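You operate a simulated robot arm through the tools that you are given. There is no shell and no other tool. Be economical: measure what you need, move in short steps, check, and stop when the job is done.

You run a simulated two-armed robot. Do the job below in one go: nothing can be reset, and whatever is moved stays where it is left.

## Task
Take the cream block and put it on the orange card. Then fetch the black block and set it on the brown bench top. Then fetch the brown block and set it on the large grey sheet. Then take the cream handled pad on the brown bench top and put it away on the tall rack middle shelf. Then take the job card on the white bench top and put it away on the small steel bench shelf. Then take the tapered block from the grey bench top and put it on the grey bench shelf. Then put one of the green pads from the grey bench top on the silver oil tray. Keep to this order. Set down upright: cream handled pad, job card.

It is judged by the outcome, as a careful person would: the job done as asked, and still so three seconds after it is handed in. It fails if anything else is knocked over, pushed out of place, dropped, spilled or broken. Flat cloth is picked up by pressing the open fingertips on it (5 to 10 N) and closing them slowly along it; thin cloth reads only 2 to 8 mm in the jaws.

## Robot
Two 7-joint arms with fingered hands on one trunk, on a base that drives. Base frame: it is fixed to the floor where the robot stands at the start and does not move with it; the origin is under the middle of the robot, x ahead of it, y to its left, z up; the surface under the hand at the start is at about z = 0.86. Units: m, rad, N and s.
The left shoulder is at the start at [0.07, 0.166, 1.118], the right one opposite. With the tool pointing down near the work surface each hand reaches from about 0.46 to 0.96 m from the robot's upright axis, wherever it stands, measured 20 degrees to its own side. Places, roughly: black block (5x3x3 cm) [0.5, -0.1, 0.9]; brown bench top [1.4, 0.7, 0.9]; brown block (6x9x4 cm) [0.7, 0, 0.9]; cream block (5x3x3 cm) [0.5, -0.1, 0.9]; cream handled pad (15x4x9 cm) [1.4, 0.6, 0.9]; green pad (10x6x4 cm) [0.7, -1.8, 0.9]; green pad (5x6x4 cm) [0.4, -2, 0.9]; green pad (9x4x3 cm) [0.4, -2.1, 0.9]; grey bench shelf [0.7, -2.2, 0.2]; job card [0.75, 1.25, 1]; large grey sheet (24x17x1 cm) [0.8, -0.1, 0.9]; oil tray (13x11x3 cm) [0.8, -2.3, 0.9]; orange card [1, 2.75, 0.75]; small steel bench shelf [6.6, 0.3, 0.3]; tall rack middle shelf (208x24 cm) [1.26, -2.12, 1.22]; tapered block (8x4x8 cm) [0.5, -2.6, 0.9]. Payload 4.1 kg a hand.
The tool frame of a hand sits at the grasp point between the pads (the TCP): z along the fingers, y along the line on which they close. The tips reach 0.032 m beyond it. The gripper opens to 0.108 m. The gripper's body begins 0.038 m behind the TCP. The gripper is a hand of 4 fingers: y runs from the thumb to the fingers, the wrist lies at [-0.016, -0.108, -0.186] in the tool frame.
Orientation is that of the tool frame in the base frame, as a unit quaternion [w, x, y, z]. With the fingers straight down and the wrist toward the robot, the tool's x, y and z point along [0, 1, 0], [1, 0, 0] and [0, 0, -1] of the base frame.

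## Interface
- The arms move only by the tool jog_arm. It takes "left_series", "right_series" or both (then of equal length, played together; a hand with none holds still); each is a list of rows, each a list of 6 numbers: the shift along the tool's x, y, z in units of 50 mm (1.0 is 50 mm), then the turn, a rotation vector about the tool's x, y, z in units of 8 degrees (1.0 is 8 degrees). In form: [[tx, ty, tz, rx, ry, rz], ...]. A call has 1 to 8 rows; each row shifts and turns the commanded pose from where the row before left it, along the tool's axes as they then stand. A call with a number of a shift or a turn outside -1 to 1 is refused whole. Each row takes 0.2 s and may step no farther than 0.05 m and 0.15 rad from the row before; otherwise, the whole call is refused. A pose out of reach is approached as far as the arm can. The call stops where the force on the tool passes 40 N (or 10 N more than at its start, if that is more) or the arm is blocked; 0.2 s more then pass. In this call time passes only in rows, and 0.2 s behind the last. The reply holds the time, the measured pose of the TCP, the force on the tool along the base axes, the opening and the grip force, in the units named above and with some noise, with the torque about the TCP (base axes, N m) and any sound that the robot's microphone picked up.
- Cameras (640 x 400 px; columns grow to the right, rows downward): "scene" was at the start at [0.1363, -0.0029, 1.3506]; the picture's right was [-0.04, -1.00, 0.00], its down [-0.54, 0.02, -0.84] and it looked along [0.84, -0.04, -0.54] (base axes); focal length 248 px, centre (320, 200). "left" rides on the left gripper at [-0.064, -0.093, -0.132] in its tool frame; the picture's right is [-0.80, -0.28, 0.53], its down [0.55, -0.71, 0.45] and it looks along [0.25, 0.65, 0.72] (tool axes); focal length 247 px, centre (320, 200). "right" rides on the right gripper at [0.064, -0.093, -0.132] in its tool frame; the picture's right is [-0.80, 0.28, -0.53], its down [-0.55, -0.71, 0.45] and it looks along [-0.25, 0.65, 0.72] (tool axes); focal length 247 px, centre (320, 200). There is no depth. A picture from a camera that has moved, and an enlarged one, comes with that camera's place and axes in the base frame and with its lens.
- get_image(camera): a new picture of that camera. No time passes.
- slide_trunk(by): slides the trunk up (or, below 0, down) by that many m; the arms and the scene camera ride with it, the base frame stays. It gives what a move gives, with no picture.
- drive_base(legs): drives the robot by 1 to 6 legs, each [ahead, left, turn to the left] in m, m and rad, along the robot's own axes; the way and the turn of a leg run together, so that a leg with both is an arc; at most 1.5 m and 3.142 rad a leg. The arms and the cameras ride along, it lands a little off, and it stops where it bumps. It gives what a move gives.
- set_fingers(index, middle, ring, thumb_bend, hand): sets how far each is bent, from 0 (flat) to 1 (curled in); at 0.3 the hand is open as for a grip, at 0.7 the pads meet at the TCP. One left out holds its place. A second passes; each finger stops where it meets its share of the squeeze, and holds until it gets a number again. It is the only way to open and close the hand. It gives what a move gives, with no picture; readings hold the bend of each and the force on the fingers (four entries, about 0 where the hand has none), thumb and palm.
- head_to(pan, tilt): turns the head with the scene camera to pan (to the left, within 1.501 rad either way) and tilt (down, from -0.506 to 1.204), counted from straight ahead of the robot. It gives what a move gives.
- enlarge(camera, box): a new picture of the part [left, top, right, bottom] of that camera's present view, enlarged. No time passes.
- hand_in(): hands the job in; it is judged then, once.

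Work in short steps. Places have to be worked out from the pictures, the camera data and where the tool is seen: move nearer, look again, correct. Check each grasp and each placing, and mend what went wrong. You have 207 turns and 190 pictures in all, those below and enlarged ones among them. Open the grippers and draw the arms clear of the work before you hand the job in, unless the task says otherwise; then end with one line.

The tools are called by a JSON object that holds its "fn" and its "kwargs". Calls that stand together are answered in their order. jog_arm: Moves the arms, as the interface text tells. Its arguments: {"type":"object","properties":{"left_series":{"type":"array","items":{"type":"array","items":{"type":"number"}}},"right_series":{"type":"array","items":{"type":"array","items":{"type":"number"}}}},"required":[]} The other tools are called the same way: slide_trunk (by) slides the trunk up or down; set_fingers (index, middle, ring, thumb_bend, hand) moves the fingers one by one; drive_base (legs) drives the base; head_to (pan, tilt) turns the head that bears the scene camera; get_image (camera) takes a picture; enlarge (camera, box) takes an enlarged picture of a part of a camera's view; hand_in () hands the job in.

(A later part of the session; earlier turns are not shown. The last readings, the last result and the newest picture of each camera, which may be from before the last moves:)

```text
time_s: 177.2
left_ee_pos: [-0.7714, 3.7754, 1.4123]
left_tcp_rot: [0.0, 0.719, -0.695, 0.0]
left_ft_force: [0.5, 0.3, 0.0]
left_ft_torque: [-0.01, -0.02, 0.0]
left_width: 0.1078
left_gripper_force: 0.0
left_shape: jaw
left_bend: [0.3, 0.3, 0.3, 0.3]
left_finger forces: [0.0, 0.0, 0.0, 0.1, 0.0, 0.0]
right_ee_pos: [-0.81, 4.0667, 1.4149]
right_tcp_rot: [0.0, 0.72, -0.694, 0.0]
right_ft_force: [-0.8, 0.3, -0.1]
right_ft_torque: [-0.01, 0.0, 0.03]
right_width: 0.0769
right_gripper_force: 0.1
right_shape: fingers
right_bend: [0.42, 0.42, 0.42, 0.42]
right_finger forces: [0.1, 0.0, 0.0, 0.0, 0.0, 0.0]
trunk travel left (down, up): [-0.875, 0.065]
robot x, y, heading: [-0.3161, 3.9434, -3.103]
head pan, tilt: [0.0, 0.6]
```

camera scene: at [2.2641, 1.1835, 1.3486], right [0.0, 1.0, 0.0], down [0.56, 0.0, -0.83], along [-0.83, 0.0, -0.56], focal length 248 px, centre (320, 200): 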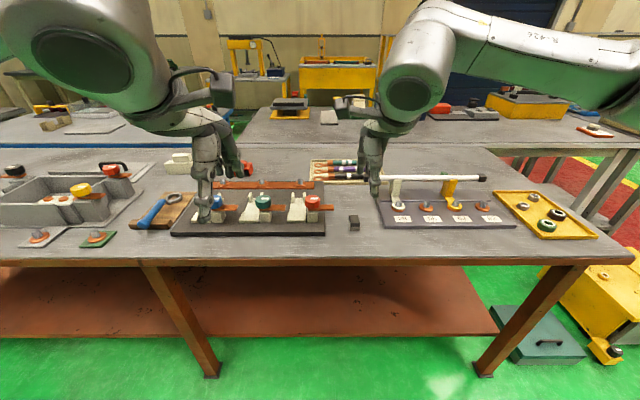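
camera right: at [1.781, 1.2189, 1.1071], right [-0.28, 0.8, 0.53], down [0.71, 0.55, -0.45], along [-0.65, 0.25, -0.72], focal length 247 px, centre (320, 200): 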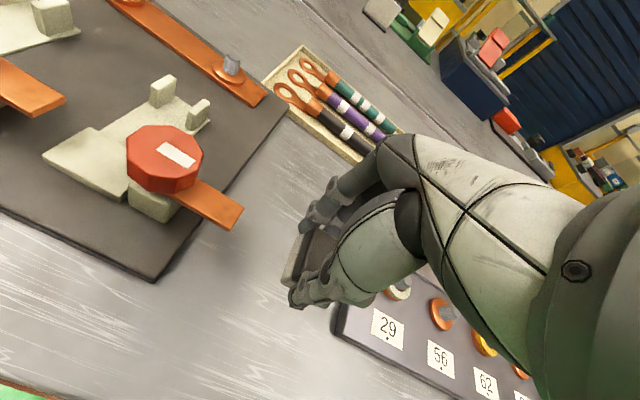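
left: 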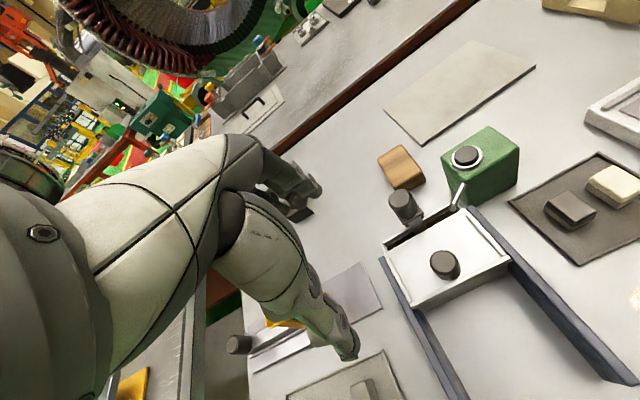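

Turn to heading 0 and strafe back along the aisle to the first bench.

{"fn": "drive_base", "kwargs": {"legs": [[0, 0, 3.1], [0, -1.3, 0], [0, -1.3, 0], [0, -1.3, 0]]}}

```text
time_s: 203.1
left_ee_pos: [0.095, 0.2059, 1.413]
left_tcp_rot: [0.0, 0.716, 0.698, 0.0]
left_ft_force: [0.3, 0.4, 0.3]
left_ft_torque: [0.01, -0.05, -0.01]
left_width: 0.1076
left_gripper_force: 0.0
left_shape: jaw
left_bend: [0.3, 0.3, 0.3, 0.3]
left_finger forces: [0.0, 0.0, 0.0, 0.0, 0.0, 0.0]
right_ee_pos: [0.1168, -0.0837, 1.4152]
right_tcp_rot: [0.0, 0.716, 0.699, 0.001]
right_ft_force: [-0.8, -0.3, 0.2]
right_ft_torque: [0.01, 0.02, 0.0]
right_width: 0.0768
right_gripper_force: 0.1
right_shape: fingers
right_bend: [0.42, 0.42, 0.42, 0.42]
right_finger forces: [0.0, 0.0, 0.1, 0.1, 0.0, 0.1]
trunk travel left (down, up): [-0.875, 0.065]
robot x, y, heading: [-0.3696, 0.0659, -0.025]
head pan, tilt: [0.0, 0.6]
```

I drive up to the bench, straighten, lower the trunk and look.

{"fn": "drive_base", "kwargs": {"legs": [[0, 0, 0.025], [0.36, 0, 0]]}}

{"fn": "slide_trunk", "kwargs": {"by": -0.25}}

{"fn": "get_image", "kwargs": {"camera": "scene"}}

{"fn": "enlarge", "kwargs": {"camera": "scene", "box": [260, 170, 420, 270]}}

```text
time_s: 205.8
left_ee_pos: [0.4589, 0.2148, 1.4134]
left_tcp_rot: [0.001, 0.709, 0.706, 0.001]
left_ft_force: [0.0, 0.2, -0.4]
left_ft_torque: [-0.02, 0.0, -0.01]
left_width: 0.1075
left_gripper_force: 0.0
left_shape: jaw
left_bend: [0.3, 0.3, 0.3, 0.3]
left_finger forces: [0.1, 0.0, 0.0, 0.0, 0.0, 0.0]
right_ee_pos: [0.4858, -0.0761, 1.4158]
right_tcp_rot: [0.001, 0.708, 0.706, 0.0]
right_ft_force: [-0.4, -0.5, 0.3]
right_ft_torque: [-0.01, -0.03, -0.01]
right_width: 0.077
right_gripper_force: 0.0
right_shape: fingers
right_bend: [0.42, 0.42, 0.42, 0.42]
right_finger forces: [0.0, 0.0, 0.0, 0.1, 0.0, 0.1]
trunk travel left (down, up): [-0.875, 0.065]
robot x, y, heading: [-0.0026, 0.0643, -0.006]
head pan, tilt: [0.0, 0.6]
```

```text
time_s: 208.4
left_ee_pos: [0.4604, 0.2154, 1.1641]
left_tcp_rot: [0.0, 0.709, 0.705, 0.0]
left_ft_force: [0.0, 0.4, 0.4]
left_ft_torque: [0.0, -0.02, 0.0]
left_width: 0.1079
left_gripper_force: 0.0
left_shape: jaw
left_bend: [0.3, 0.3, 0.3, 0.3]
left_finger forces: [0.0, 0.0, 0.0, 0.0, 0.0, 0.0]
right_ee_pos: [0.4878, -0.0753, 1.1647]
right_tcp_rot: [-0.001, 0.708, 0.706, 0.0]
right_ft_force: [-0.8, 0.3, 0.8]
right_ft_torque: [-0.02, 0.01, 0.03]
right_width: 0.0768
right_gripper_force: 0.1
right_shape: fingers
right_bend: [0.42, 0.42, 0.42, 0.42]
right_finger forces: [0.0, 0.0, 0.2, 0.0, 0.1, 0.1]
trunk travel left (down, up): [-0.625, 0.315]
robot x, y, heading: [0.0005, 0.067, -0.005]
head pan, tilt: [0.0, 0.6]
```

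```text
146 pictures are left
camera scene: at [0.1327, 0.0688, 1.3485], right [0.0, -1.0, 0.0], down [-0.57, 0.0, -0.82], along [0.82, 0.0, -0.57], focal length 248 px, centre (320, 200)
```

scene: 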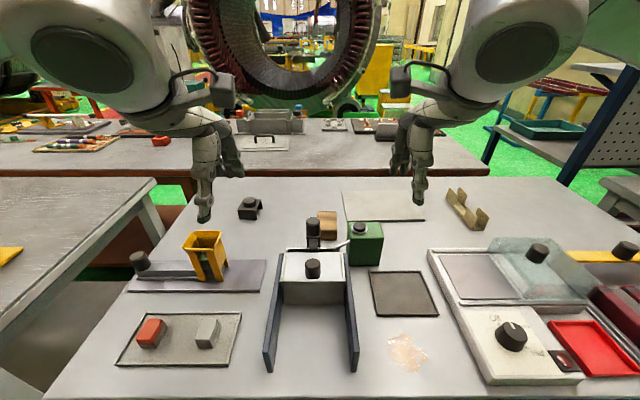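

```text
4.00 times, centred on (340, 220) of scene
camera zoom: at [0.1327, 0.0688, 1.3485], right [0.0, -1.0, 0.0], down [-0.57, 0.0, -0.82], along [0.82, 0.0, -0.57], focal length 993 px, centre (240, 120)
```

zoom: 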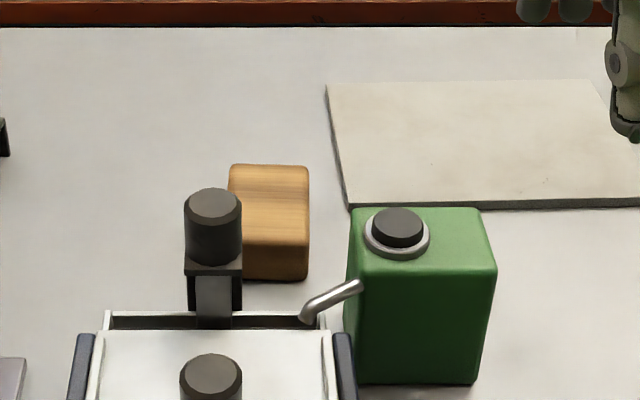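

Brown block: x 0.63–0.72, y 0.022–0.077, top 0.90. I'll grip across its 6 cm width with the right hand yawed +90° (fingers on the far-left side), staying clear of the knob post and can; first I open and rotate high up.

{"fn": "set_fingers", "kwargs": {"hand": "right", "index": 0.3, "middle": 0.3, "ring": 0.3, "thumb_bend": 0.3}}

{"fn": "jog_arm", "kwargs": {"right_series": [[0, 0, 0, 0, 0, -1], [0, 0, 0, 0, 0, -1], [0, 0, 0, 0, 0, -1], [0, 0, 0, 0, 0, -1], [0, 0, 0, 0, 0, -1], [0, 0, 0, 0, 0, -1], [0, 0, 0, 0, 0, -1], [0, 0, 0, 0, 0, -1]]}}

{"fn": "jog_arm", "kwargs": {"right_series": [[0, 0, 0, 0, 0, -1], [0, 0, 0, 0, 0, -1], [0, 0, 0, 0, 0, -1], [0, 0, 0, 0, 0, -0.3]]}}

```text
time_s: 209.4
left_ee_pos: [0.4607, 0.2156, 1.1612]
left_tcp_rot: [0.0, 0.709, 0.706, 0.0]
left_ft_force: [-0.6, -0.1, -0.1]
left_ft_torque: [0.01, 0.03, 0.0]
left_width: 0.1076
left_gripper_force: 0.0
left_shape: jaw
left_bend: [0.3, 0.3, 0.3, 0.3]
left_finger forces: [0.1, 0.0, 0.1, 0.1, 0.1, 0.0]
right_ee_pos: [0.4879, -0.0749, 1.1658]
right_tcp_rot: [0.0, 0.709, 0.705, 0.001]
right_ft_force: [-0.2, 0.6, 0.1]
right_ft_torque: [-0.01, 0.02, -0.01]
right_width: 0.1081
right_gripper_force: 0.1
right_shape: fingers
right_bend: [0.3, 0.3, 0.3, 0.3]
right_finger forces: [0.0, 0.0, 0.0, 0.0, 0.1, 0.0]
trunk travel left (down, up): [-0.625, 0.315]
robot x, y, heading: [0.0019, 0.0658, -0.005]
head pan, tilt: [0.0, 0.6]
```

```text
time_s: 211.2
left_ee_pos: [0.4611, 0.2158, 1.1619]
left_tcp_rot: [0.0, 0.709, 0.705, 0.0]
left_ft_force: [0.3, 0.3, -0.3]
left_ft_torque: [-0.01, -0.04, 0.02]
left_width: 0.1077
left_gripper_force: 0.0
left_shape: jaw
left_bend: [0.3, 0.3, 0.3, 0.3]
left_finger forces: [0.1, 0.0, 0.0, 0.0, 0.0, 0.0]
right_ee_pos: [0.4804, -0.0831, 1.172]
right_tcp_rot: [-0.001, 0.276, 0.961, 0.001]
right_ft_force: [1.0, 0.9, -0.1]
right_ft_torque: [-0.01, 0.01, 0.0]
right_width: 0.1085
right_gripper_force: 0.2
right_shape: fingers
right_bend: [0.3, 0.3, 0.3, 0.3]
right_finger forces: [0.1, 0.0, 0.1, 0.0, 0.0, 0.1]
right hand out of reach, approached as far as the arm can: row 8
trunk travel left (down, up): [-0.625, 0.315]
robot x, y, heading: [-0.0024, 0.067, -0.003]
head pan, tilt: [0.0, 0.6]
```

```text
time_s: 212.2
left_ee_pos: [0.4587, 0.2135, 1.1639]
left_tcp_rot: [0.0, 0.709, 0.705, 0.001]
left_ft_force: [-0.7, -0.7, 0.1]
left_ft_torque: [0.03, -0.02, 0.02]
left_width: 0.1077
left_gripper_force: 0.1
left_shape: jaw
left_bend: [0.3, 0.3, 0.3, 0.3]
left_finger forces: [0.0, 0.0, 0.0, 0.0, 0.1, 0.1]
right_ee_pos: [0.4762, -0.0647, 1.1836]
right_tcp_rot: [0.004, 0.25, 0.968, 0.0]
right_ft_force: [-0.3, 0.3, 0.8]
right_ft_torque: [0.03, -0.02, -0.03]
right_width: 0.1087
right_gripper_force: 0.1
right_shape: fingers
right_bend: [0.3, 0.3, 0.3, 0.3]
right_finger forces: [0.0, 0.1, 0.1, 0.0, 0.1, 0.1]
right hand out of reach, approached as far as the arm can: row 1, 2, 3
trunk travel left (down, up): [-0.625, 0.315]
robot x, y, heading: [-0.0049, 0.0685, -0.003]
head pan, tilt: [0.0, 0.6]
```

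The arm hit its limit at this close-in pose; I reach outward (+x) and see whether the yaw completes.

{"fn": "jog_arm", "kwargs": {"right_series": [[-0.8, 0, 0, 0, 0, 0], [-0.8, 0, 0, 0, 0, 0], [-0.8, 0, 0, 0, 0, 0]]}}

{"fn": "get_image", "kwargs": {"camera": "scene"}}

```text
time_s: 213.0
left_ee_pos: [0.4616, 0.2154, 1.1624]
left_tcp_rot: [0.0, 0.709, 0.705, 0.0]
left_ft_force: [-1.1, -0.1, 0.5]
left_ft_torque: [-0.01, 0.01, 0.02]
left_width: 0.1075
left_gripper_force: 0.1
left_shape: jaw
left_bend: [0.3, 0.3, 0.3, 0.3]
left_finger forces: [0.0, 0.1, 0.1, 0.0, 0.0, 0.0]
right_ee_pos: [0.4797, -0.0619, 1.1832]
right_tcp_rot: [0.003, 0.251, 0.968, -0.001]
right_ft_force: [-0.5, -0.7, 0.3]
right_ft_torque: [-0.04, 0.01, 0.01]
right_width: 0.1085
right_gripper_force: 0.1
right_shape: fingers
right_bend: [0.3, 0.3, 0.3, 0.3]
right_finger forces: [0.1, 0.0, 0.0, 0.0, 0.1, 0.1]
right hand out of reach, approached as far as the arm can: row 1, 2, 3
trunk travel left (down, up): [-0.625, 0.315]
robot x, y, heading: [-0.005, 0.0699, -0.002]
head pan, tilt: [0.0, 0.6]
```

```text
144 pictures are left
camera scene: at [0.1331, 0.0692, 1.3484], right [0.0, -1.0, 0.0], down [-0.57, 0.0, -0.82], along [0.82, 0.0, -0.57], focal length 248 px, centre (320, 200)
```

scene: 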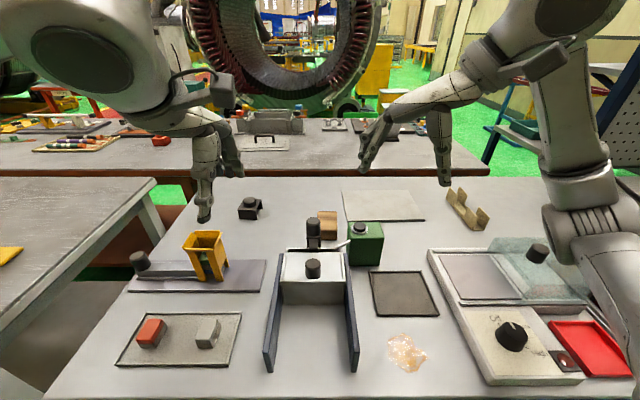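

Yaw limit depends on arm azimuth, so I unwind a little and move the base 0.26 m right so the arm reaches leftward to the block.

{"fn": "jog_arm", "kwargs": {"right_series": [[0, 0, 0, 0, 0, 0.7], [0, 0, 0, 0, 0, 0.7]]}}

{"fn": "drive_base", "kwargs": {"legs": [[0, -0.26, 0]]}}

```text
time_s: 213.6
left_ee_pos: [0.461, 0.2157, 1.1625]
left_tcp_rot: [-0.001, 0.709, 0.706, 0.0]
left_ft_force: [0.2, -0.2, -0.1]
left_ft_torque: [-0.02, -0.02, -0.02]
left_width: 0.108
left_gripper_force: 0.1
left_shape: jaw
left_bend: [0.3, 0.3, 0.3, 0.3]
left_finger forces: [0.0, 0.1, 0.0, 0.0, 0.0, 0.1]
right_ee_pos: [0.4783, -0.0617, 1.1831]
right_tcp_rot: [0.003, 0.326, 0.946, 0.001]
right_ft_force: [-0.4, 0.2, 0.5]
right_ft_torque: [-0.03, 0.0, 0.03]
right_width: 0.1087
right_gripper_force: 0.1
right_shape: fingers
right_bend: [0.3, 0.3, 0.3, 0.3]
right_finger forces: [0.0, 0.0, 0.0, 0.1, 0.0, 0.0]
trunk travel left (down, up): [-0.625, 0.315]
robot x, y, heading: [0.0002, 0.072, -0.0]
head pan, tilt: [0.0, 0.6]
```

```text
time_s: 215.5
left_ee_pos: [0.4595, -0.0483, 1.1625]
left_tcp_rot: [0.0, 0.707, 0.707, 0.001]
left_ft_force: [-0.5, -0.4, -0.1]
left_ft_torque: [0.01, -0.02, 0.0]
left_width: 0.1075
left_gripper_force: 0.0
left_shape: jaw
left_bend: [0.3, 0.3, 0.3, 0.3]
left_finger forces: [0.0, 0.0, 0.0, 0.0, 0.0, 0.1]
right_ee_pos: [0.4795, -0.3252, 1.1827]
right_tcp_rot: [0.002, 0.323, 0.946, 0.0]
right_ft_force: [0.3, -0.6, -0.6]
right_ft_torque: [-0.01, -0.02, -0.03]
right_width: 0.1083
right_gripper_force: 0.0
right_shape: fingers
right_bend: [0.3, 0.3, 0.3, 0.3]
right_finger forces: [0.0, 0.0, 0.0, 0.0, 0.0, 0.0]
trunk travel left (down, up): [-0.625, 0.315]
robot x, y, heading: [-0.0052, -0.1986, -0.003]
head pan, tilt: [0.0, 0.6]
```

The left hand would be in the way, so both move together: left hand swings left, right hand reaches toward the brown block staying at z≈1.18.

{"fn": "jog_arm", "kwargs": {"left_series": [[0.9, 0, 0, 0, 0, 0], [0.9, 0, 0, 0, 0, 0], [0.9, 0, 0, 0, 0, 0], [0.9, 0, 0, 0, 0, 0], [0.9, 0, 0, 0, 0, 0], [0.9, 0, 0, 0, 0, 0], [0.9, 0, 0, 0, 0, 0], [0, 0, 0, 0, 0, 0]]}}

{"fn": "jog_arm", "kwargs": {"right_series": [[0.166, 0.925, 0, 0, 0, 0], [0.166, 0.925, 0, 0, 0, 0], [0.166, 0.925, 0, 0, 0, 0], [0.166, 0.925, 0, 0, 0, 0], [0.166, 0.925, 0, 0, 0, 0], [0.166, 0.925, 0, 0, 0, 0], [0.166, 0.925, 0, 0, 0, 0], [0.166, 0.925, 0, 0, 0, 0]]}}

{"fn": "jog_arm", "kwargs": {"right_series": [[0, 0, 0, 0, 0, -0.9], [0, 0, 0, 0, 0, -0.9], [0, 0, 0, 0, 0, -0.9], [0, 0, 0, 0, 0, -0.9], [0, 0, 0, 0, 0, -0.9]]}}

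{"fn": "get_image", "kwargs": {"camera": "scene"}}

```text
time_s: 217.3
left_ee_pos: [0.4613, 0.2661, 1.1631]
left_tcp_rot: [0.0, 0.707, 0.707, 0.001]
left_ft_force: [0.0, 0.1, 0.9]
left_ft_torque: [0.01, 0.02, 0.01]
left_width: 0.108
left_gripper_force: 0.1
left_shape: jaw
left_bend: [0.3, 0.3, 0.3, 0.3]
left_finger forces: [0.0, 0.0, 0.0, 0.0, 0.0, 0.0]
right_ee_pos: [0.4791, -0.326, 1.1829]
right_tcp_rot: [0.003, 0.322, 0.947, 0.0]
right_ft_force: [0.7, -0.7, -0.6]
right_ft_torque: [0.0, 0.01, 0.0]
right_width: 0.1086
right_gripper_force: 0.0
right_shape: fingers
right_bend: [0.3, 0.3, 0.3, 0.3]
right_finger forces: [0.0, 0.0, 0.0, 0.0, 0.0, 0.1]
trunk travel left (down, up): [-0.625, 0.315]
robot x, y, heading: [0.0003, -0.193, 0.005]
head pan, tilt: [0.0, 0.6]
```

```text
time_s: 219.1
left_ee_pos: [0.4598, 0.2663, 1.1639]
left_tcp_rot: [0.001, 0.707, 0.707, 0.0]
left_ft_force: [0.4, 0.3, -0.4]
left_ft_torque: [-0.01, -0.01, -0.05]
left_width: 0.1078
left_gripper_force: 0.0
left_shape: jaw
left_bend: [0.3, 0.3, 0.3, 0.3]
left_finger forces: [0.1, 0.0, 0.0, 0.0, 0.0, 0.0]
right_ee_pos: [0.6348, -0.0202, 1.18]
right_tcp_rot: [0.003, 0.323, 0.946, 0.001]
right_ft_force: [-0.2, 0.3, 0.8]
right_ft_torque: [0.02, 0.0, 0.02]
right_width: 0.1085
right_gripper_force: 0.0
right_shape: fingers
right_bend: [0.3, 0.3, 0.3, 0.3]
right_finger forces: [0.0, 0.1, 0.1, 0.1, 0.0, 0.0]
right hand out of reach, approached as far as the arm can: row 8
trunk travel left (down, up): [-0.625, 0.315]
robot x, y, heading: [-0.0029, -0.1951, -0.005]
head pan, tilt: [0.0, 0.6]
```

```text
time_s: 220.3
left_ee_pos: [0.46, 0.2664, 1.1628]
left_tcp_rot: [0.0, 0.707, 0.707, 0.0]
left_ft_force: [0.2, -0.3, 0.4]
left_ft_torque: [0.03, -0.01, 0.03]
left_width: 0.1077
left_gripper_force: 0.1
left_shape: jaw
left_bend: [0.3, 0.3, 0.3, 0.3]
left_finger forces: [0.0, 0.0, 0.0, 0.1, 0.1, 0.0]
right_ee_pos: [0.634, -0.0203, 1.1804]
right_tcp_rot: [0.002, 0.322, 0.947, 0.0]
right_ft_force: [-0.6, -0.2, -0.4]
right_ft_torque: [-0.02, 0.01, 0.01]
right_width: 0.1089
right_gripper_force: 0.1
right_shape: fingers
right_bend: [0.3, 0.3, 0.3, 0.3]
right_finger forces: [0.0, 0.1, 0.0, 0.0, 0.0, 0.0]
right hand out of reach, approached as far as the arm can: row 1, 2, 3, 4, 5
trunk travel left (down, up): [-0.625, 0.315]
robot x, y, heading: [-0.0008, -0.1948, -0.005]
head pan, tilt: [0.0, 0.6]
```

```text
143 pictures are left
camera scene: at [0.1322, -0.1962, 1.3485], right [0.0, -1.0, 0.0], down [-0.57, 0.0, -0.82], along [0.82, 0.0, -0.57], focal length 248 px, centre (320, 200)
```

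scene: 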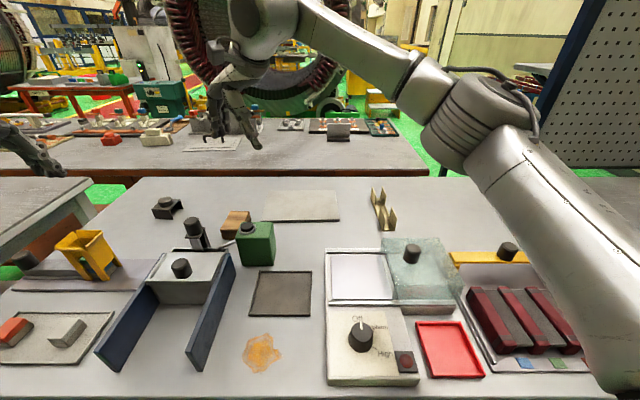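

The 90° yaw isn't reachable here. The 9 cm length fits a wider-open hand, so I'll grip along x instead (thumb passes between post and spout). Unwind the yaw and bring the base back to y≈0.06.

{"fn": "jog_arm", "kwargs": {"right_series": [[0, -0.5, 0, 0, 0, 0.9], [0, -0.5, 0, 0, 0, 0.95], [0, -0.5, 0, 0, 0, 0.95], [0, 0, 0, 0, 0, 0.95], [0, 0, 0, 0, 0, 0.95], [0, 0, 0, 0, 0, 0.95], [0, 0, 0, 0, 0, 0.89]]}}

{"fn": "drive_base", "kwargs": {"legs": [[0, 0.24, 0]]}}

{"fn": "set_fingers", "kwargs": {"hand": "right", "index": 0.2, "middle": 0.2, "ring": 0.2, "thumb_bend": 0.22}}

{"fn": "get_image", "kwargs": {"camera": "right"}}

```text
time_s: 221.9
left_ee_pos: [0.4592, 0.2673, 1.162]
left_tcp_rot: [0.001, 0.707, 0.707, 0.0]
left_ft_force: [-0.8, -0.2, -0.5]
left_ft_torque: [0.01, -0.01, 0.03]
left_width: 0.1077
left_gripper_force: 0.1
left_shape: jaw
left_bend: [0.3, 0.3, 0.3, 0.3]
left_finger forces: [0.0, 0.0, 0.1, 0.0, 0.0, 0.0]
right_ee_pos: [0.5822, -0.0737, 1.183]
right_tcp_rot: [0.002, 0.707, 0.707, 0.001]
right_ft_force: [-1.0, -0.8, 0.6]
right_ft_torque: [0.01, 0.0, -0.02]
right_width: 0.1085
right_gripper_force: 0.1
right_shape: fingers
right_bend: [0.3, 0.3, 0.3, 0.3]
right_finger forces: [0.1, 0.0, 0.1, 0.0, 0.1, 0.0]
trunk travel left (down, up): [-0.625, 0.315]
robot x, y, heading: [-0.0036, -0.1982, -0.003]
head pan, tilt: [0.0, 0.6]
```

```text
time_s: 223.7
left_ee_pos: [0.4606, 0.5037, 1.1628]
left_tcp_rot: [0.0, 0.708, 0.707, 0.0]
left_ft_force: [0.6, 0.5, 0.5]
left_ft_torque: [-0.01, -0.02, -0.02]
left_width: 0.1077
left_gripper_force: 0.1
left_shape: jaw
left_bend: [0.3, 0.3, 0.3, 0.3]
left_finger forces: [0.0, 0.1, 0.0, 0.0, 0.0, 0.0]
right_ee_pos: [0.5822, 0.1646, 1.1821]
right_tcp_rot: [0.002, 0.707, 0.707, 0.001]
right_ft_force: [-0.4, -0.3, -0.4]
right_ft_torque: [0.01, 0.02, 0.0]
right_width: 0.1085
right_gripper_force: 0.0
right_shape: fingers
right_bend: [0.3, 0.3, 0.3, 0.3]
right_finger forces: [0.0, 0.0, 0.0, 0.0, 0.1, 0.0]
trunk travel left (down, up): [-0.625, 0.315]
robot x, y, heading: [-0.0049, 0.0375, 0.004]
head pan, tilt: [0.0, 0.6]
```

```text
time_s: 224.7
left_ee_pos: [0.4613, 0.5046, 1.1628]
left_tcp_rot: [0.0, 0.708, 0.706, 0.0]
left_ft_force: [-0.1, -0.6, -0.8]
left_ft_torque: [0.01, -0.01, 0.02]
left_width: 0.1079
left_gripper_force: 0.1
left_shape: jaw
left_bend: [0.3, 0.3, 0.3, 0.3]
left_finger forces: [0.0, 0.0, 0.0, 0.0, 0.0, 0.0]
right_ee_pos: [0.5819, 0.1632, 1.1807]
right_tcp_rot: [0.003, 0.707, 0.707, 0.001]
right_ft_force: [0.0, 1.1, 0.1]
right_ft_torque: [0.01, 0.02, -0.01]
right_width: 0.1312
right_gripper_force: 0.1
right_shape: fingers
right_bend: [0.2, 0.2, 0.2, 0.22]
right_finger forces: [0.0, 0.0, 0.0, 0.1, 0.0, 0.0]
trunk travel left (down, up): [-0.625, 0.315]
robot x, y, heading: [0.0005, 0.0409, 0.001]
head pan, tilt: [0.0, 0.6]
```

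```text
142 pictures are left
camera right: at [0.4876, 0.2281, 1.314], right [0.28, -0.8, 0.54], down [-0.7, -0.55, -0.45], along [0.65, -0.25, -0.71], focal length 247 px, centre (320, 200)
```

right: 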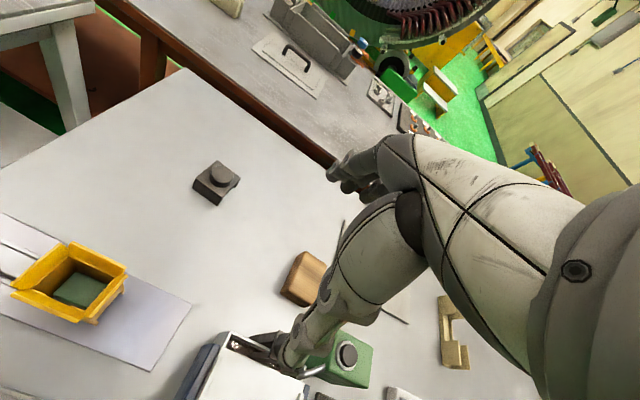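

Hand opens to 13 cm. I move to (0.673, 0.045) and lower to z≈1.05 to check alignment.

{"fn": "jog_arm", "kwargs": {"right_series": [[-0.78, 0.6, 0, 0, 0, 0], [-0.79, 0.61, 0, 0, 0, 0], [-0.79, 0.61, 0, 0, 0, 0], [0, 0, 0.9, 0, 0, 0], [0, 0, 0.9, 0, 0, 0], [0, 0, 0.8, 0, 0, 0]]}}

{"fn": "get_image", "kwargs": {"camera": "right"}}

{"fn": "enlarge", "kwargs": {"camera": "scene", "box": [240, 150, 400, 280]}}

```text
time_s: 226.1
left_ee_pos: [0.4616, 0.5052, 1.1634]
left_tcp_rot: [0.0, 0.708, 0.707, 0.0]
left_ft_force: [0.6, -0.3, -0.8]
left_ft_torque: [-0.01, -0.01, -0.01]
left_width: 0.1078
left_gripper_force: 0.1
left_shape: jaw
left_bend: [0.3, 0.3, 0.3, 0.3]
left_finger forces: [0.0, 0.0, 0.1, 0.1, 0.1, 0.1]
right_ee_pos: [0.6737, 0.0462, 1.0508]
right_tcp_rot: [0.003, 0.707, 0.707, 0.002]
right_ft_force: [-0.4, -0.3, -0.3]
right_ft_torque: [0.04, 0.03, -0.02]
right_width: 0.1314
right_gripper_force: 0.1
right_shape: fingers
right_bend: [0.2, 0.2, 0.2, 0.22]
right_finger forces: [0.0, 0.0, 0.0, 0.0, 0.0, 0.0]
trunk travel left (down, up): [-0.625, 0.315]
robot x, y, heading: [-0.0037, 0.0433, -0.001]
head pan, tilt: [0.0, 0.6]
```

```text
141 pictures are left
camera right: at [0.5785, 0.1091, 1.1832], right [0.28, -0.8, 0.53], down [-0.7, -0.55, -0.45], along [0.65, -0.25, -0.71], focal length 247 px, centre (320, 200)
```

right: 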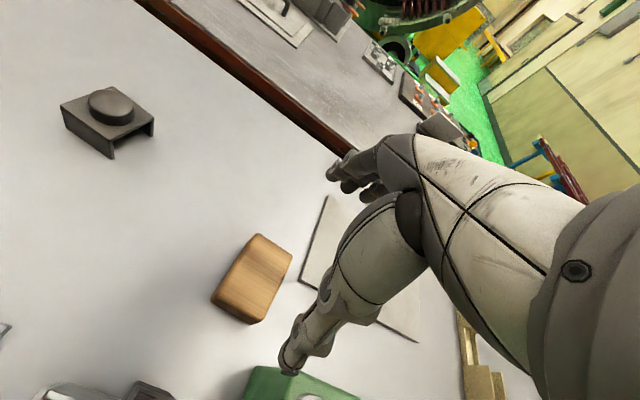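

```text
3.08 times, centred on (320, 215) of scene
camera zoom: at [0.1333, 0.0414, 1.3484], right [0.0, -1.0, 0.0], down [-0.57, 0.0, -0.82], along [0.82, 0.0, -0.57], focal length 764 px, centre (320, 154)
```

zoom: 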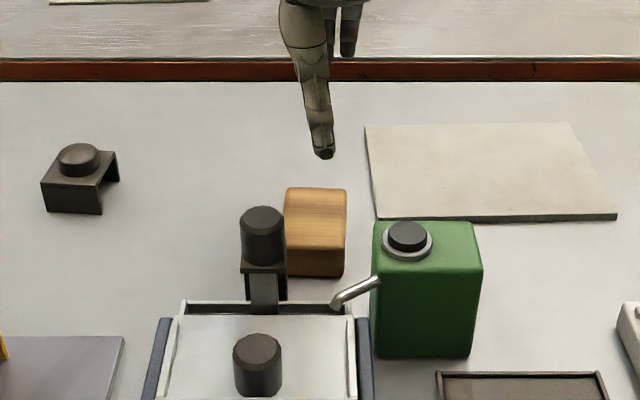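

Thumb sits at (0.606, 0.039), clear of post and spout; block centre (0.677, 0.048). I go down in two stages.

{"fn": "jog_arm", "kwargs": {"right_series": [[0, 0.06, 0.6, 0, 0, 0], [0, 0, 0.6, 0, 0, 0], [0, 0, 0.6, 0, 0, 0]]}}

{"fn": "enlarge", "kwargs": {"camera": "scene", "box": [240, 150, 400, 280]}}

{"fn": "get_image", "kwargs": {"camera": "right"}}

```text
time_s: 226.8
left_ee_pos: [0.4607, 0.5042, 1.162]
left_tcp_rot: [-0.001, 0.708, 0.707, 0.001]
left_ft_force: [0.4, 0.8, -0.6]
left_ft_torque: [0.0, 0.0, -0.01]
left_width: 0.1077
left_gripper_force: 0.1
left_shape: jaw
left_bend: [0.3, 0.3, 0.3, 0.3]
left_finger forces: [0.0, 0.0, 0.1, 0.0, 0.0, 0.0]
right_ee_pos: [0.6777, 0.0451, 0.9605]
right_tcp_rot: [0.003, 0.706, 0.708, 0.002]
right_ft_force: [0.2, 0.8, -0.7]
right_ft_torque: [0.0, -0.04, 0.0]
right_width: 0.1315
right_gripper_force: 0.0
right_shape: fingers
right_bend: [0.2, 0.2, 0.2, 0.22]
right_finger forces: [0.0, 0.0, 0.0, 0.0, 0.1, 0.0]
trunk travel left (down, up): [-0.625, 0.315]
robot x, y, heading: [-0.0013, 0.0413, -0.001]
head pan, tilt: [0.0, 0.6]
```

```text
3.08 times, centred on (320, 215) of scene
camera zoom: at [0.1327, 0.0417, 1.3485], right [0.0, -1.0, 0.0], down [-0.57, 0.0, -0.82], along [0.82, 0.0, -0.57], focal length 764 px, centre (320, 154)
```

zoom: 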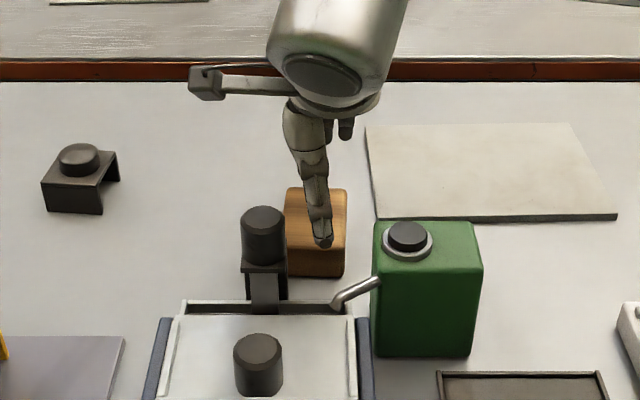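

```text
138 pictures are left
camera right: at [0.5824, 0.1095, 1.0928], right [0.28, -0.8, 0.53], down [-0.7, -0.55, -0.45], along [0.65, -0.25, -0.71], focal length 247 px, centre (320, 200)
```

right: 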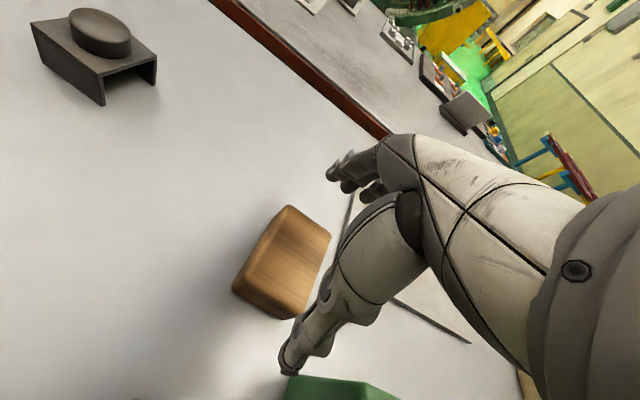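

Aligned. I shift 4 mm left, lower to z≈0.91 and close.

{"fn": "jog_arm", "kwargs": {"right_series": [[0.08, 0, 0.5, 0, 0, 0], [0, 0, 0.5, 0, 0, 0]]}}

{"fn": "set_fingers", "kwargs": {"hand": "right", "index": 0.6, "middle": 0.6, "ring": 0.6, "thumb_bend": 0.6}}

{"fn": "get_image", "kwargs": {"camera": "right"}}

```text
time_s: 227.4
left_ee_pos: [0.4605, 0.5031, 1.1627]
left_tcp_rot: [0.0, 0.708, 0.707, 0.0]
left_ft_force: [0.2, -0.1, 0.2]
left_ft_torque: [0.03, -0.02, 0.01]
left_width: 0.1074
left_gripper_force: 0.0
left_shape: jaw
left_bend: [0.3, 0.3, 0.3, 0.3]
left_finger forces: [0.0, 0.0, 0.0, 0.0, 0.1, 0.0]
right_ee_pos: [0.6785, 0.0498, 0.9127]
right_tcp_rot: [0.003, 0.707, 0.707, 0.001]
right_ft_force: [-0.1, -0.2, 0.0]
right_ft_torque: [0.0, 0.0, -0.06]
right_width: 0.1315
right_gripper_force: 0.1
right_shape: fingers
right_bend: [0.2, 0.2, 0.2, 0.22]
right_finger forces: [0.0, 0.0, 0.0, 0.1, 0.0, 0.1]
trunk travel left (down, up): [-0.625, 0.315]
robot x, y, heading: [-0.0071, 0.0398, -0.003]
head pan, tilt: [0.0, 0.6]
```

```text
time_s: 228.4
left_ee_pos: [0.4605, 0.5039, 1.1633]
left_tcp_rot: [0.001, 0.708, 0.707, 0.001]
left_ft_force: [-0.1, 0.5, -0.1]
left_ft_torque: [-0.02, 0.0, -0.01]
left_width: 0.1078
left_gripper_force: 0.0
left_shape: jaw
left_bend: [0.3, 0.3, 0.3, 0.3]
left_finger forces: [0.0, 0.1, 0.1, 0.0, 0.0, 0.0]
right_ee_pos: [0.6784, 0.0499, 0.9137]
right_tcp_rot: [0.003, 0.707, 0.707, 0.001]
right_ft_force: [4.6, 0.6, 9.1]
right_ft_torque: [-0.02, -0.65, 0.04]
right_width: 0.0896
right_gripper_force: 26.3
right_shape: fingers
right_bend: [0.5, 0.5, 0.49, 0.33]
right_finger forces: [10.2, 9.4, 9.5, 0.0, 23.1, 0.0]
trunk travel left (down, up): [-0.625, 0.315]
robot x, y, heading: [-0.0021, 0.0393, 0.002]
head pan, tilt: [0.0, 0.6]
```

```text
137 pictures are left
camera right: at [0.5831, 0.114, 1.0462], right [0.28, -0.8, 0.54], down [-0.7, -0.55, -0.45], along [0.65, -0.25, -0.71], focal length 247 px, centre (320, 200)
```

right: 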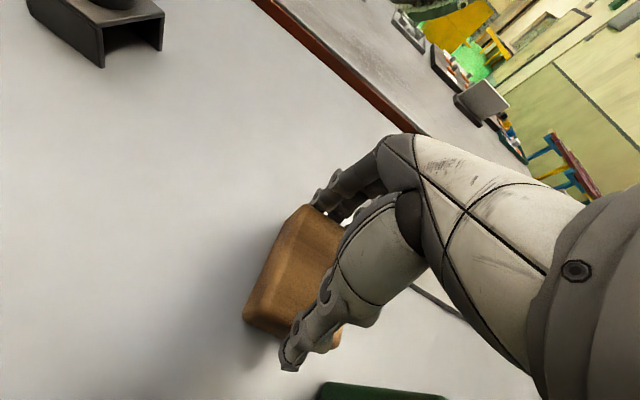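

Grip on all fingers (26 N). Lift and inspect.

{"fn": "jog_arm", "kwargs": {"right_series": [[0, 0, -0.3, 0, 0, 0], [0, 0, -0.5, 0, 0, 0], [0, 0, -0.7, 0, 0, 0], [0, 0, -0.7, 0, 0, 0]]}}

{"fn": "get_image", "kwargs": {"camera": "right"}}

{"fn": "enlarge", "kwargs": {"camera": "scene", "box": [240, 120, 440, 280]}}

```text
time_s: 229.4
left_ee_pos: [0.4606, 0.5045, 1.1636]
left_tcp_rot: [0.0, 0.707, 0.707, 0.001]
left_ft_force: [-0.8, 0.7, -0.6]
left_ft_torque: [0.02, -0.01, 0.0]
left_width: 0.1076
left_gripper_force: 0.1
left_shape: jaw
left_bend: [0.3, 0.3, 0.3, 0.3]
left_finger forces: [0.0, 0.0, 0.0, 0.0, 0.1, 0.1]
right_ee_pos: [0.6788, 0.0492, 1.0244]
right_tcp_rot: [0.003, 0.707, 0.707, 0.001]
right_ft_force: [0.6, 0.7, -2.4]
right_ft_torque: [0.01, 0.0, 0.0]
right_width: 0.0896
right_gripper_force: 25.0
right_shape: fingers
right_bend: [0.5, 0.51, 0.51, 0.33]
right_finger forces: [8.9, 8.0, 8.4, 0.0, 24.6, 0.0]
trunk travel left (down, up): [-0.625, 0.315]
robot x, y, heading: [-0.0032, 0.0398, 0.001]
head pan, tilt: [0.0, 0.6]
```

```text
136 pictures are left
camera right: at [0.5843, 0.1136, 1.1561], right [0.28, -0.8, 0.54], down [-0.7, -0.55, -0.45], along [0.65, -0.25, -0.71], focal length 247 px, centre (320, 200)
```

right: 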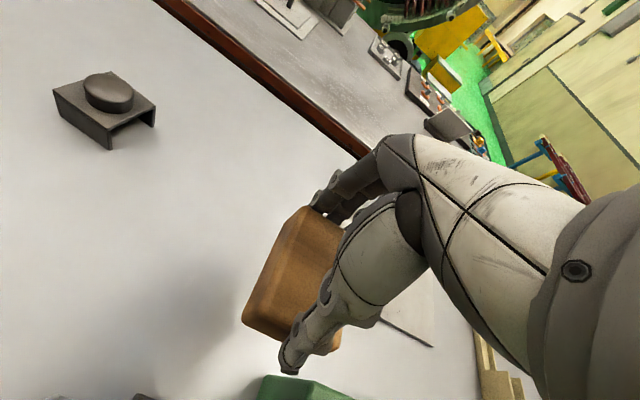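

```text
2.50 times, centred on (340, 200) of scene
camera zoom: at [0.1316, 0.0419, 1.3485], right [0.0, -1.0, 0.0], down [-0.56, 0.0, -0.83], along [0.83, 0.0, -0.56], focal length 621 px, centre (270, 200)
```

zoom: 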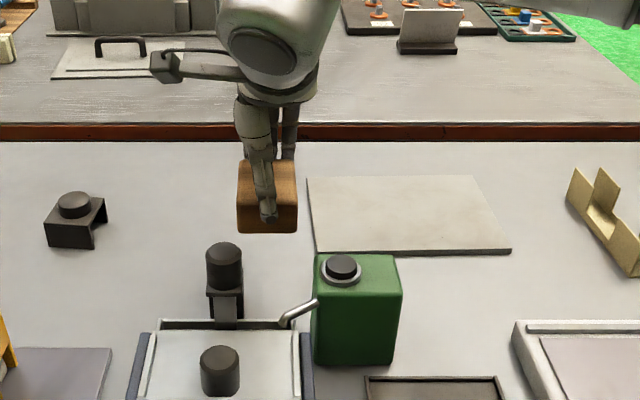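

Held level. Sheet centre is about (0.815, -0.137); I go forward first (clear of the can), then right.

{"fn": "jog_arm", "kwargs": {"right_series": [[0, 0.88, -0.2, 0, 0, 0], [0, 0.88, -0.2, 0, 0, 0], [0, 0.88, 0, 0, 0, 0], [-0.93, 0, 0, 0, 0, 0], [-0.93, 0, 0, 0, 0, 0], [-0.93, 0, 0, 0, 0, 0], [-0.93, 0, 0, 0, 0, 0]]}}

{"fn": "jog_arm", "kwargs": {"right_series": [[0, 0, 0.6, 0, 0, 0], [0, 0, 0.6, 0, 0, 0], [0, 0, 0.6, 0, 0, 0]]}}

{"fn": "get_image", "kwargs": {"camera": "right"}}

{"fn": "enlarge", "kwargs": {"camera": "scene", "box": [280, 120, 440, 240]}}

```text
time_s: 231.1
left_ee_pos: [0.4603, 0.5027, 1.1645]
left_tcp_rot: [-0.001, 0.708, 0.707, 0.001]
left_ft_force: [0.1, 0.2, 0.6]
left_ft_torque: [-0.02, -0.02, 0.03]
left_width: 0.1076
left_gripper_force: 0.1
left_shape: jaw
left_bend: [0.3, 0.3, 0.3, 0.3]
left_finger forces: [0.1, 0.0, 0.0, 0.1, 0.0, 0.0]
right_ee_pos: [0.8051, -0.1386, 1.0446]
right_tcp_rot: [0.002, 0.707, 0.708, 0.001]
right_ft_force: [-0.3, -0.2, -1.7]
right_ft_torque: [0.02, -0.04, 0.01]
right_width: 0.0896
right_gripper_force: 24.9
right_shape: fingers
right_bend: [0.5, 0.51, 0.51, 0.33]
right_finger forces: [8.6, 7.7, 8.4, 0.1, 23.9, 0.1]
trunk travel left (down, up): [-0.625, 0.315]
robot x, y, heading: [-0.0004, 0.0379, 0.001]
head pan, tilt: [0.0, 0.6]
```

```text
time_s: 231.8
left_ee_pos: [0.4609, 0.5043, 1.1623]
left_tcp_rot: [-0.001, 0.708, 0.706, 0.0]
left_ft_force: [-0.4, 0.4, -0.2]
left_ft_torque: [0.0, 0.01, 0.0]
left_width: 0.1077
left_gripper_force: 0.0
left_shape: jaw
left_bend: [0.3, 0.3, 0.3, 0.3]
left_finger forces: [0.1, 0.0, 0.0, 0.1, 0.1, 0.0]
right_ee_pos: [0.811, -0.136, 0.9537]
right_tcp_rot: [0.002, 0.707, 0.707, 0.001]
right_ft_force: [-0.3, -0.3, -2.1]
right_ft_torque: [0.0, -0.05, 0.02]
right_width: 0.0894
right_gripper_force: 24.2
right_shape: fingers
right_bend: [0.5, 0.51, 0.51, 0.33]
right_finger forces: [8.5, 7.8, 8.3, 0.1, 23.9, 0.0]
trunk travel left (down, up): [-0.625, 0.315]
robot x, y, heading: [-0.0032, 0.0403, 0.001]
head pan, tilt: [0.0, 0.6]
```

```text
134 pictures are left
camera right: at [0.7158, -0.0716, 1.0861], right [0.28, -0.8, 0.54], down [-0.7, -0.55, -0.45], along [0.65, -0.25, -0.71], focal length 247 px, centre (320, 200)
```

right: 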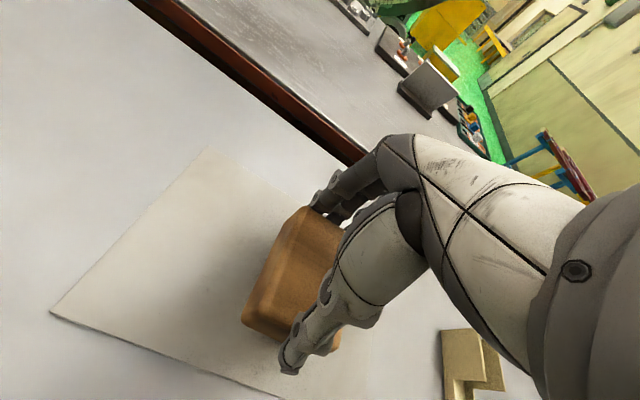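

```text
3.33 times, centred on (360, 180) of scene
camera zoom: at [0.1334, 0.042, 1.3484], right [0.0, -1.0, 0.0], down [-0.57, 0.0, -0.82], along [0.82, 0.0, -0.57], focal length 828 px, centre (187, 267)
```

zoom: 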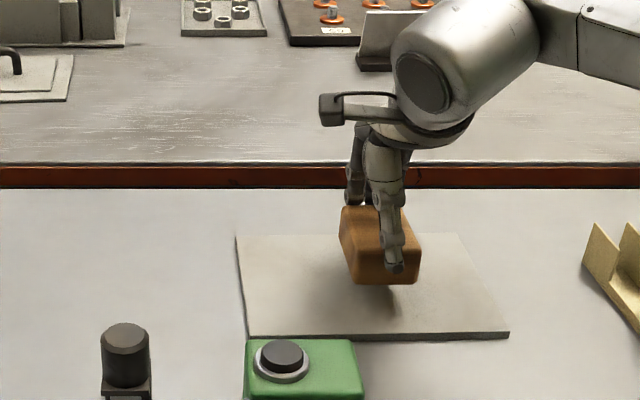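

Well centred over the sheet. I lower to contact (expected z≈0.922).

{"fn": "jog_arm", "kwargs": {"right_series": [[0, 0, 0.3, 0, 0, 0], [0, 0, 0.2, 0, 0, 0]]}}

{"fn": "jog_arm", "kwargs": {"right_series": [[0, 0, 0.06, 0, 0, 0]]}}

{"fn": "jog_arm", "kwargs": {"right_series": [[0, 0, 0.05, 0, 0, 0]]}}

```text
time_s: 232.4
left_ee_pos: [0.4605, 0.5037, 1.1625]
left_tcp_rot: [-0.001, 0.708, 0.707, 0.0]
left_ft_force: [-0.5, -0.2, 0.3]
left_ft_torque: [0.01, 0.05, -0.01]
left_width: 0.1077
left_gripper_force: 0.0
left_shape: jaw
left_bend: [0.3, 0.3, 0.3, 0.3]
left_finger forces: [0.0, 0.0, 0.1, 0.0, 0.1, 0.0]
right_ee_pos: [0.8119, -0.1359, 0.9291]
right_tcp_rot: [0.003, 0.707, 0.707, 0.002]
right_ft_force: [-0.2, 0.0, -2.2]
right_ft_torque: [0.01, 0.01, 0.0]
right_width: 0.0891
right_gripper_force: 23.8
right_shape: fingers
right_bend: [0.5, 0.51, 0.51, 0.33]
right_finger forces: [8.7, 7.7, 8.3, 0.0, 23.7, 0.0]
trunk travel left (down, up): [-0.625, 0.315]
robot x, y, heading: [-0.0029, 0.0403, -0.005]
head pan, tilt: [0.0, 0.6]
```

```text
time_s: 232.8
left_ee_pos: [0.4603, 0.5033, 1.1633]
left_tcp_rot: [-0.001, 0.707, 0.708, 0.0]
left_ft_force: [-0.1, 0.2, -0.1]
left_ft_torque: [0.03, -0.01, 0.0]
left_width: 0.1076
left_gripper_force: 0.0
left_shape: jaw
left_bend: [0.3, 0.3, 0.3, 0.3]
left_finger forces: [0.0, 0.1, 0.0, 0.0, 0.0, 0.0]
right_ee_pos: [0.8107, -0.1355, 0.9258]
right_tcp_rot: [0.002, 0.707, 0.707, 0.002]
right_ft_force: [0.0, 0.1, -1.5]
right_ft_torque: [-0.03, -0.03, 0.0]
right_width: 0.0894
right_gripper_force: 24.2
right_shape: fingers
right_bend: [0.5, 0.51, 0.51, 0.33]
right_finger forces: [8.7, 7.9, 8.3, 0.0, 24.2, 0.0]
trunk travel left (down, up): [-0.625, 0.315]
robot x, y, heading: [-0.005, 0.0398, 0.003]
head pan, tilt: [0.0, 0.6]
```

```text
time_s: 233.2
left_ee_pos: [0.459, 0.505, 1.1649]
left_tcp_rot: [0.001, 0.707, 0.707, 0.0]
left_ft_force: [-0.1, -0.1, -0.1]
left_ft_torque: [0.0, 0.0, -0.01]
left_width: 0.1077
left_gripper_force: 0.2
left_shape: jaw
left_bend: [0.3, 0.3, 0.3, 0.3]
left_finger forces: [0.1, 0.0, 0.0, 0.1, 0.1, 0.0]
right_ee_pos: [0.8113, -0.1367, 0.9251]
right_tcp_rot: [0.004, 0.707, 0.707, 0.002]
right_ft_force: [0.2, 0.5, 7.5]
right_ft_torque: [-0.08, -0.29, -0.01]
right_width: 0.0893
right_gripper_force: 24.6
right_shape: fingers
right_bend: [0.5, 0.51, 0.51, 0.32]
right_finger forces: [8.3, 7.9, 8.4, 0.1, 24.8, 0.0]
trunk travel left (down, up): [-0.625, 0.315]
robot x, y, heading: [-0.0032, 0.0426, 0.004]
head pan, tilt: [0.0, 0.6]
```

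Contact at z=0.925. Release and lift.

{"fn": "set_fingers", "kwargs": {"hand": "right", "index": 0.22, "middle": 0.22, "ring": 0.22, "thumb_bend": 0.22}}

{"fn": "jog_arm", "kwargs": {"right_series": [[0, 0, -0.5, 0, 0, 0], [0, 0, -0.9, 0, 0, 0], [0, 0, -0.9, 0, 0, 0], [0, 0, -0.9, 0, 0, 0], [0, 0, -0.9, 0, 0, 0], [0, -0.9, -0.3, 0, 0, 0], [0, -0.9, 0, 0, 0, 0], [0, -0.9, 0, 0, 0, 0]]}}

{"fn": "enlarge", "kwargs": {"camera": "scene", "box": [200, 80, 480, 280]}}

```text
time_s: 234.2
left_ee_pos: [0.4597, 0.5042, 1.1628]
left_tcp_rot: [0.0, 0.707, 0.707, 0.0]
left_ft_force: [0.0, -0.5, 0.8]
left_ft_torque: [0.0, -0.03, 0.01]
left_width: 0.1075
left_gripper_force: 0.0
left_shape: jaw
left_bend: [0.3, 0.3, 0.3, 0.3]
left_finger forces: [0.0, 0.1, 0.0, 0.1, 0.1, 0.0]
right_ee_pos: [0.8109, -0.1363, 0.9243]
right_tcp_rot: [0.002, 0.707, 0.707, 0.001]
right_ft_force: [0.0, -0.6, -0.1]
right_ft_torque: [-0.02, -0.02, 0.01]
right_width: 0.1285
right_gripper_force: 0.0
right_shape: fingers
right_bend: [0.22, 0.22, 0.22, 0.22]
right_finger forces: [0.0, 0.0, 0.0, 0.1, 0.1, 0.0]
trunk travel left (down, up): [-0.625, 0.315]
robot x, y, heading: [-0.0034, 0.0447, 0.0]
head pan, tilt: [0.0, 0.6]
```

```text
time_s: 236.1
left_ee_pos: [0.4597, 0.5044, 1.1633]
left_tcp_rot: [0.0, 0.707, 0.707, 0.0]
left_ft_force: [-0.2, 0.0, 0.8]
left_ft_torque: [0.02, 0.02, 0.0]
left_width: 0.1078
left_gripper_force: 0.1
left_shape: jaw
left_bend: [0.3, 0.3, 0.3, 0.3]
left_finger forces: [0.0, 0.0, 0.1, 0.0, 0.1, 0.0]
right_ee_pos: [0.6693, -0.1368, 1.1466]
right_tcp_rot: [0.003, 0.708, 0.707, 0.002]
right_ft_force: [-0.7, -0.6, 0.5]
right_ft_torque: [0.01, 0.0, 0.03]
right_width: 0.1287
right_gripper_force: 0.0
right_shape: fingers
right_bend: [0.22, 0.22, 0.22, 0.22]
right_finger forces: [0.0, 0.1, 0.1, 0.0, 0.1, 0.0]
trunk travel left (down, up): [-0.625, 0.315]
robot x, y, heading: [-0.0026, 0.0444, 0.0]
head pan, tilt: [0.0, 0.6]
```

```text
2.00 times, centred on (340, 180) of scene
camera zoom: at [0.1308, 0.0415, 1.3486], right [0.0, -1.0, 0.0], down [-0.56, 0.0, -0.83], along [0.83, 0.0, -0.56], focal length 497 px, centre (280, 240)
```

zoom: 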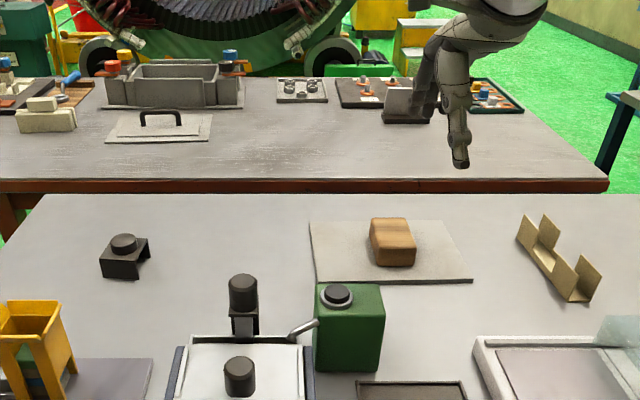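

Brown block is on the grey sheet. Next the cream handled pad: tuck both arms, raise the trunk, and take the same route around to the far side of the brown bench.

{"fn": "jog_arm", "kwargs": {"left_series": [[-0.9, 0, 0, 0, 0, 0], [-0.9, 0, 0, 0, 0, 0], [-0.9, 0, 0, 0, 0, 0], [-0.9, 0, 0, 0, 0, 0], [-0.9, 0, 0, 0, 0, 0], [-0.9, 0, 0, 0, 0, 0]], "right_series": [[0, -0.9, 0, 0, 0, 0], [0, -0.9, 0, 0, 0, 0], [0, -0.9, 0, 0, 0, 0], [0, -0.9, 0, 0, 0, 0], [0, 0, 0, 0, 0, 0], [0, 0, 0, 0, 0, 0]]}}

{"fn": "slide_trunk", "kwargs": {"by": 0.25}}

{"fn": "drive_base", "kwargs": {"legs": [[-0.3, 0, 0], [0, 1.3, 0], [0, 1.3, 0], [0, 1.25, 0]]}}

```text
time_s: 237.4
left_ee_pos: [0.4611, 0.2314, 1.1613]
left_tcp_rot: [0.0, 0.707, 0.707, 0.0]
left_ft_force: [-0.6, -0.9, 0.7]
left_ft_torque: [0.02, 0.04, 0.01]
left_width: 0.1076
left_gripper_force: 0.1
left_shape: jaw
left_bend: [0.3, 0.3, 0.3, 0.3]
left_finger forces: [0.1, 0.0, 0.1, 0.0, 0.0, 0.0]
right_ee_pos: [0.4916, -0.1376, 1.1412]
right_tcp_rot: [0.002, 0.707, 0.708, 0.002]
right_ft_force: [0.6, -0.9, -0.4]
right_ft_torque: [0.05, -0.04, 0.02]
right_width: 0.1284
right_gripper_force: 0.0
right_shape: fingers
right_bend: [0.22, 0.22, 0.22, 0.22]
right_finger forces: [0.0, 0.0, 0.0, 0.1, 0.0, 0.1]
trunk travel left (down, up): [-0.625, 0.315]
robot x, y, heading: [-0.002, 0.0383, 0.001]
head pan, tilt: [0.0, 0.6]
```

```text
time_s: 240.0
left_ee_pos: [0.4619, 0.2325, 1.4099]
left_tcp_rot: [0.0, 0.707, 0.707, 0.0]
left_ft_force: [0.5, 0.0, -0.7]
left_ft_torque: [-0.02, 0.01, 0.0]
left_width: 0.1074
left_gripper_force: 0.1
left_shape: jaw
left_bend: [0.3, 0.3, 0.3, 0.3]
left_finger forces: [0.0, 0.1, 0.0, 0.1, 0.1, 0.0]
right_ee_pos: [0.4913, -0.1351, 1.3914]
right_tcp_rot: [0.003, 0.707, 0.707, 0.002]
right_ft_force: [0.3, 0.2, 0.0]
right_ft_torque: [-0.02, 0.03, 0.01]
right_width: 0.1286
right_gripper_force: 0.1
right_shape: fingers
right_bend: [0.22, 0.22, 0.22, 0.22]
right_finger forces: [0.1, 0.0, 0.0, 0.0, 0.0, 0.0]
trunk travel left (down, up): [-0.875, 0.065]
robot x, y, heading: [0.0016, 0.0357, -0.003]
head pan, tilt: [0.0, 0.6]
```

```text
time_s: 259.9
left_ee_pos: [0.2077, 4.0248, 1.411]
left_tcp_rot: [0.001, 0.699, 0.716, 0.0]
left_ft_force: [-0.9, -1.0, 0.4]
left_ft_torque: [0.04, 0.01, -0.04]
left_width: 0.1079
left_gripper_force: 0.0
left_shape: jaw
left_bend: [0.3, 0.3, 0.3, 0.3]
left_finger forces: [0.0, 0.0, 0.0, 0.0, 0.1, 0.0]
right_ee_pos: [0.2467, 3.6552, 1.3907]
right_tcp_rot: [0.003, 0.698, 0.716, 0.002]
right_ft_force: [0.2, 0.3, -1.0]
right_ft_torque: [-0.02, 0.03, 0.01]
right_width: 0.1287
right_gripper_force: 0.0
right_shape: fingers
right_bend: [0.22, 0.22, 0.22, 0.22]
right_finger forces: [0.1, 0.1, 0.0, 0.1, 0.0, 0.0]
trunk travel left (down, up): [-0.875, 0.065]
robot x, y, heading: [-0.2566, 3.819, 0.024]
head pan, tilt: [0.0, 0.6]
```

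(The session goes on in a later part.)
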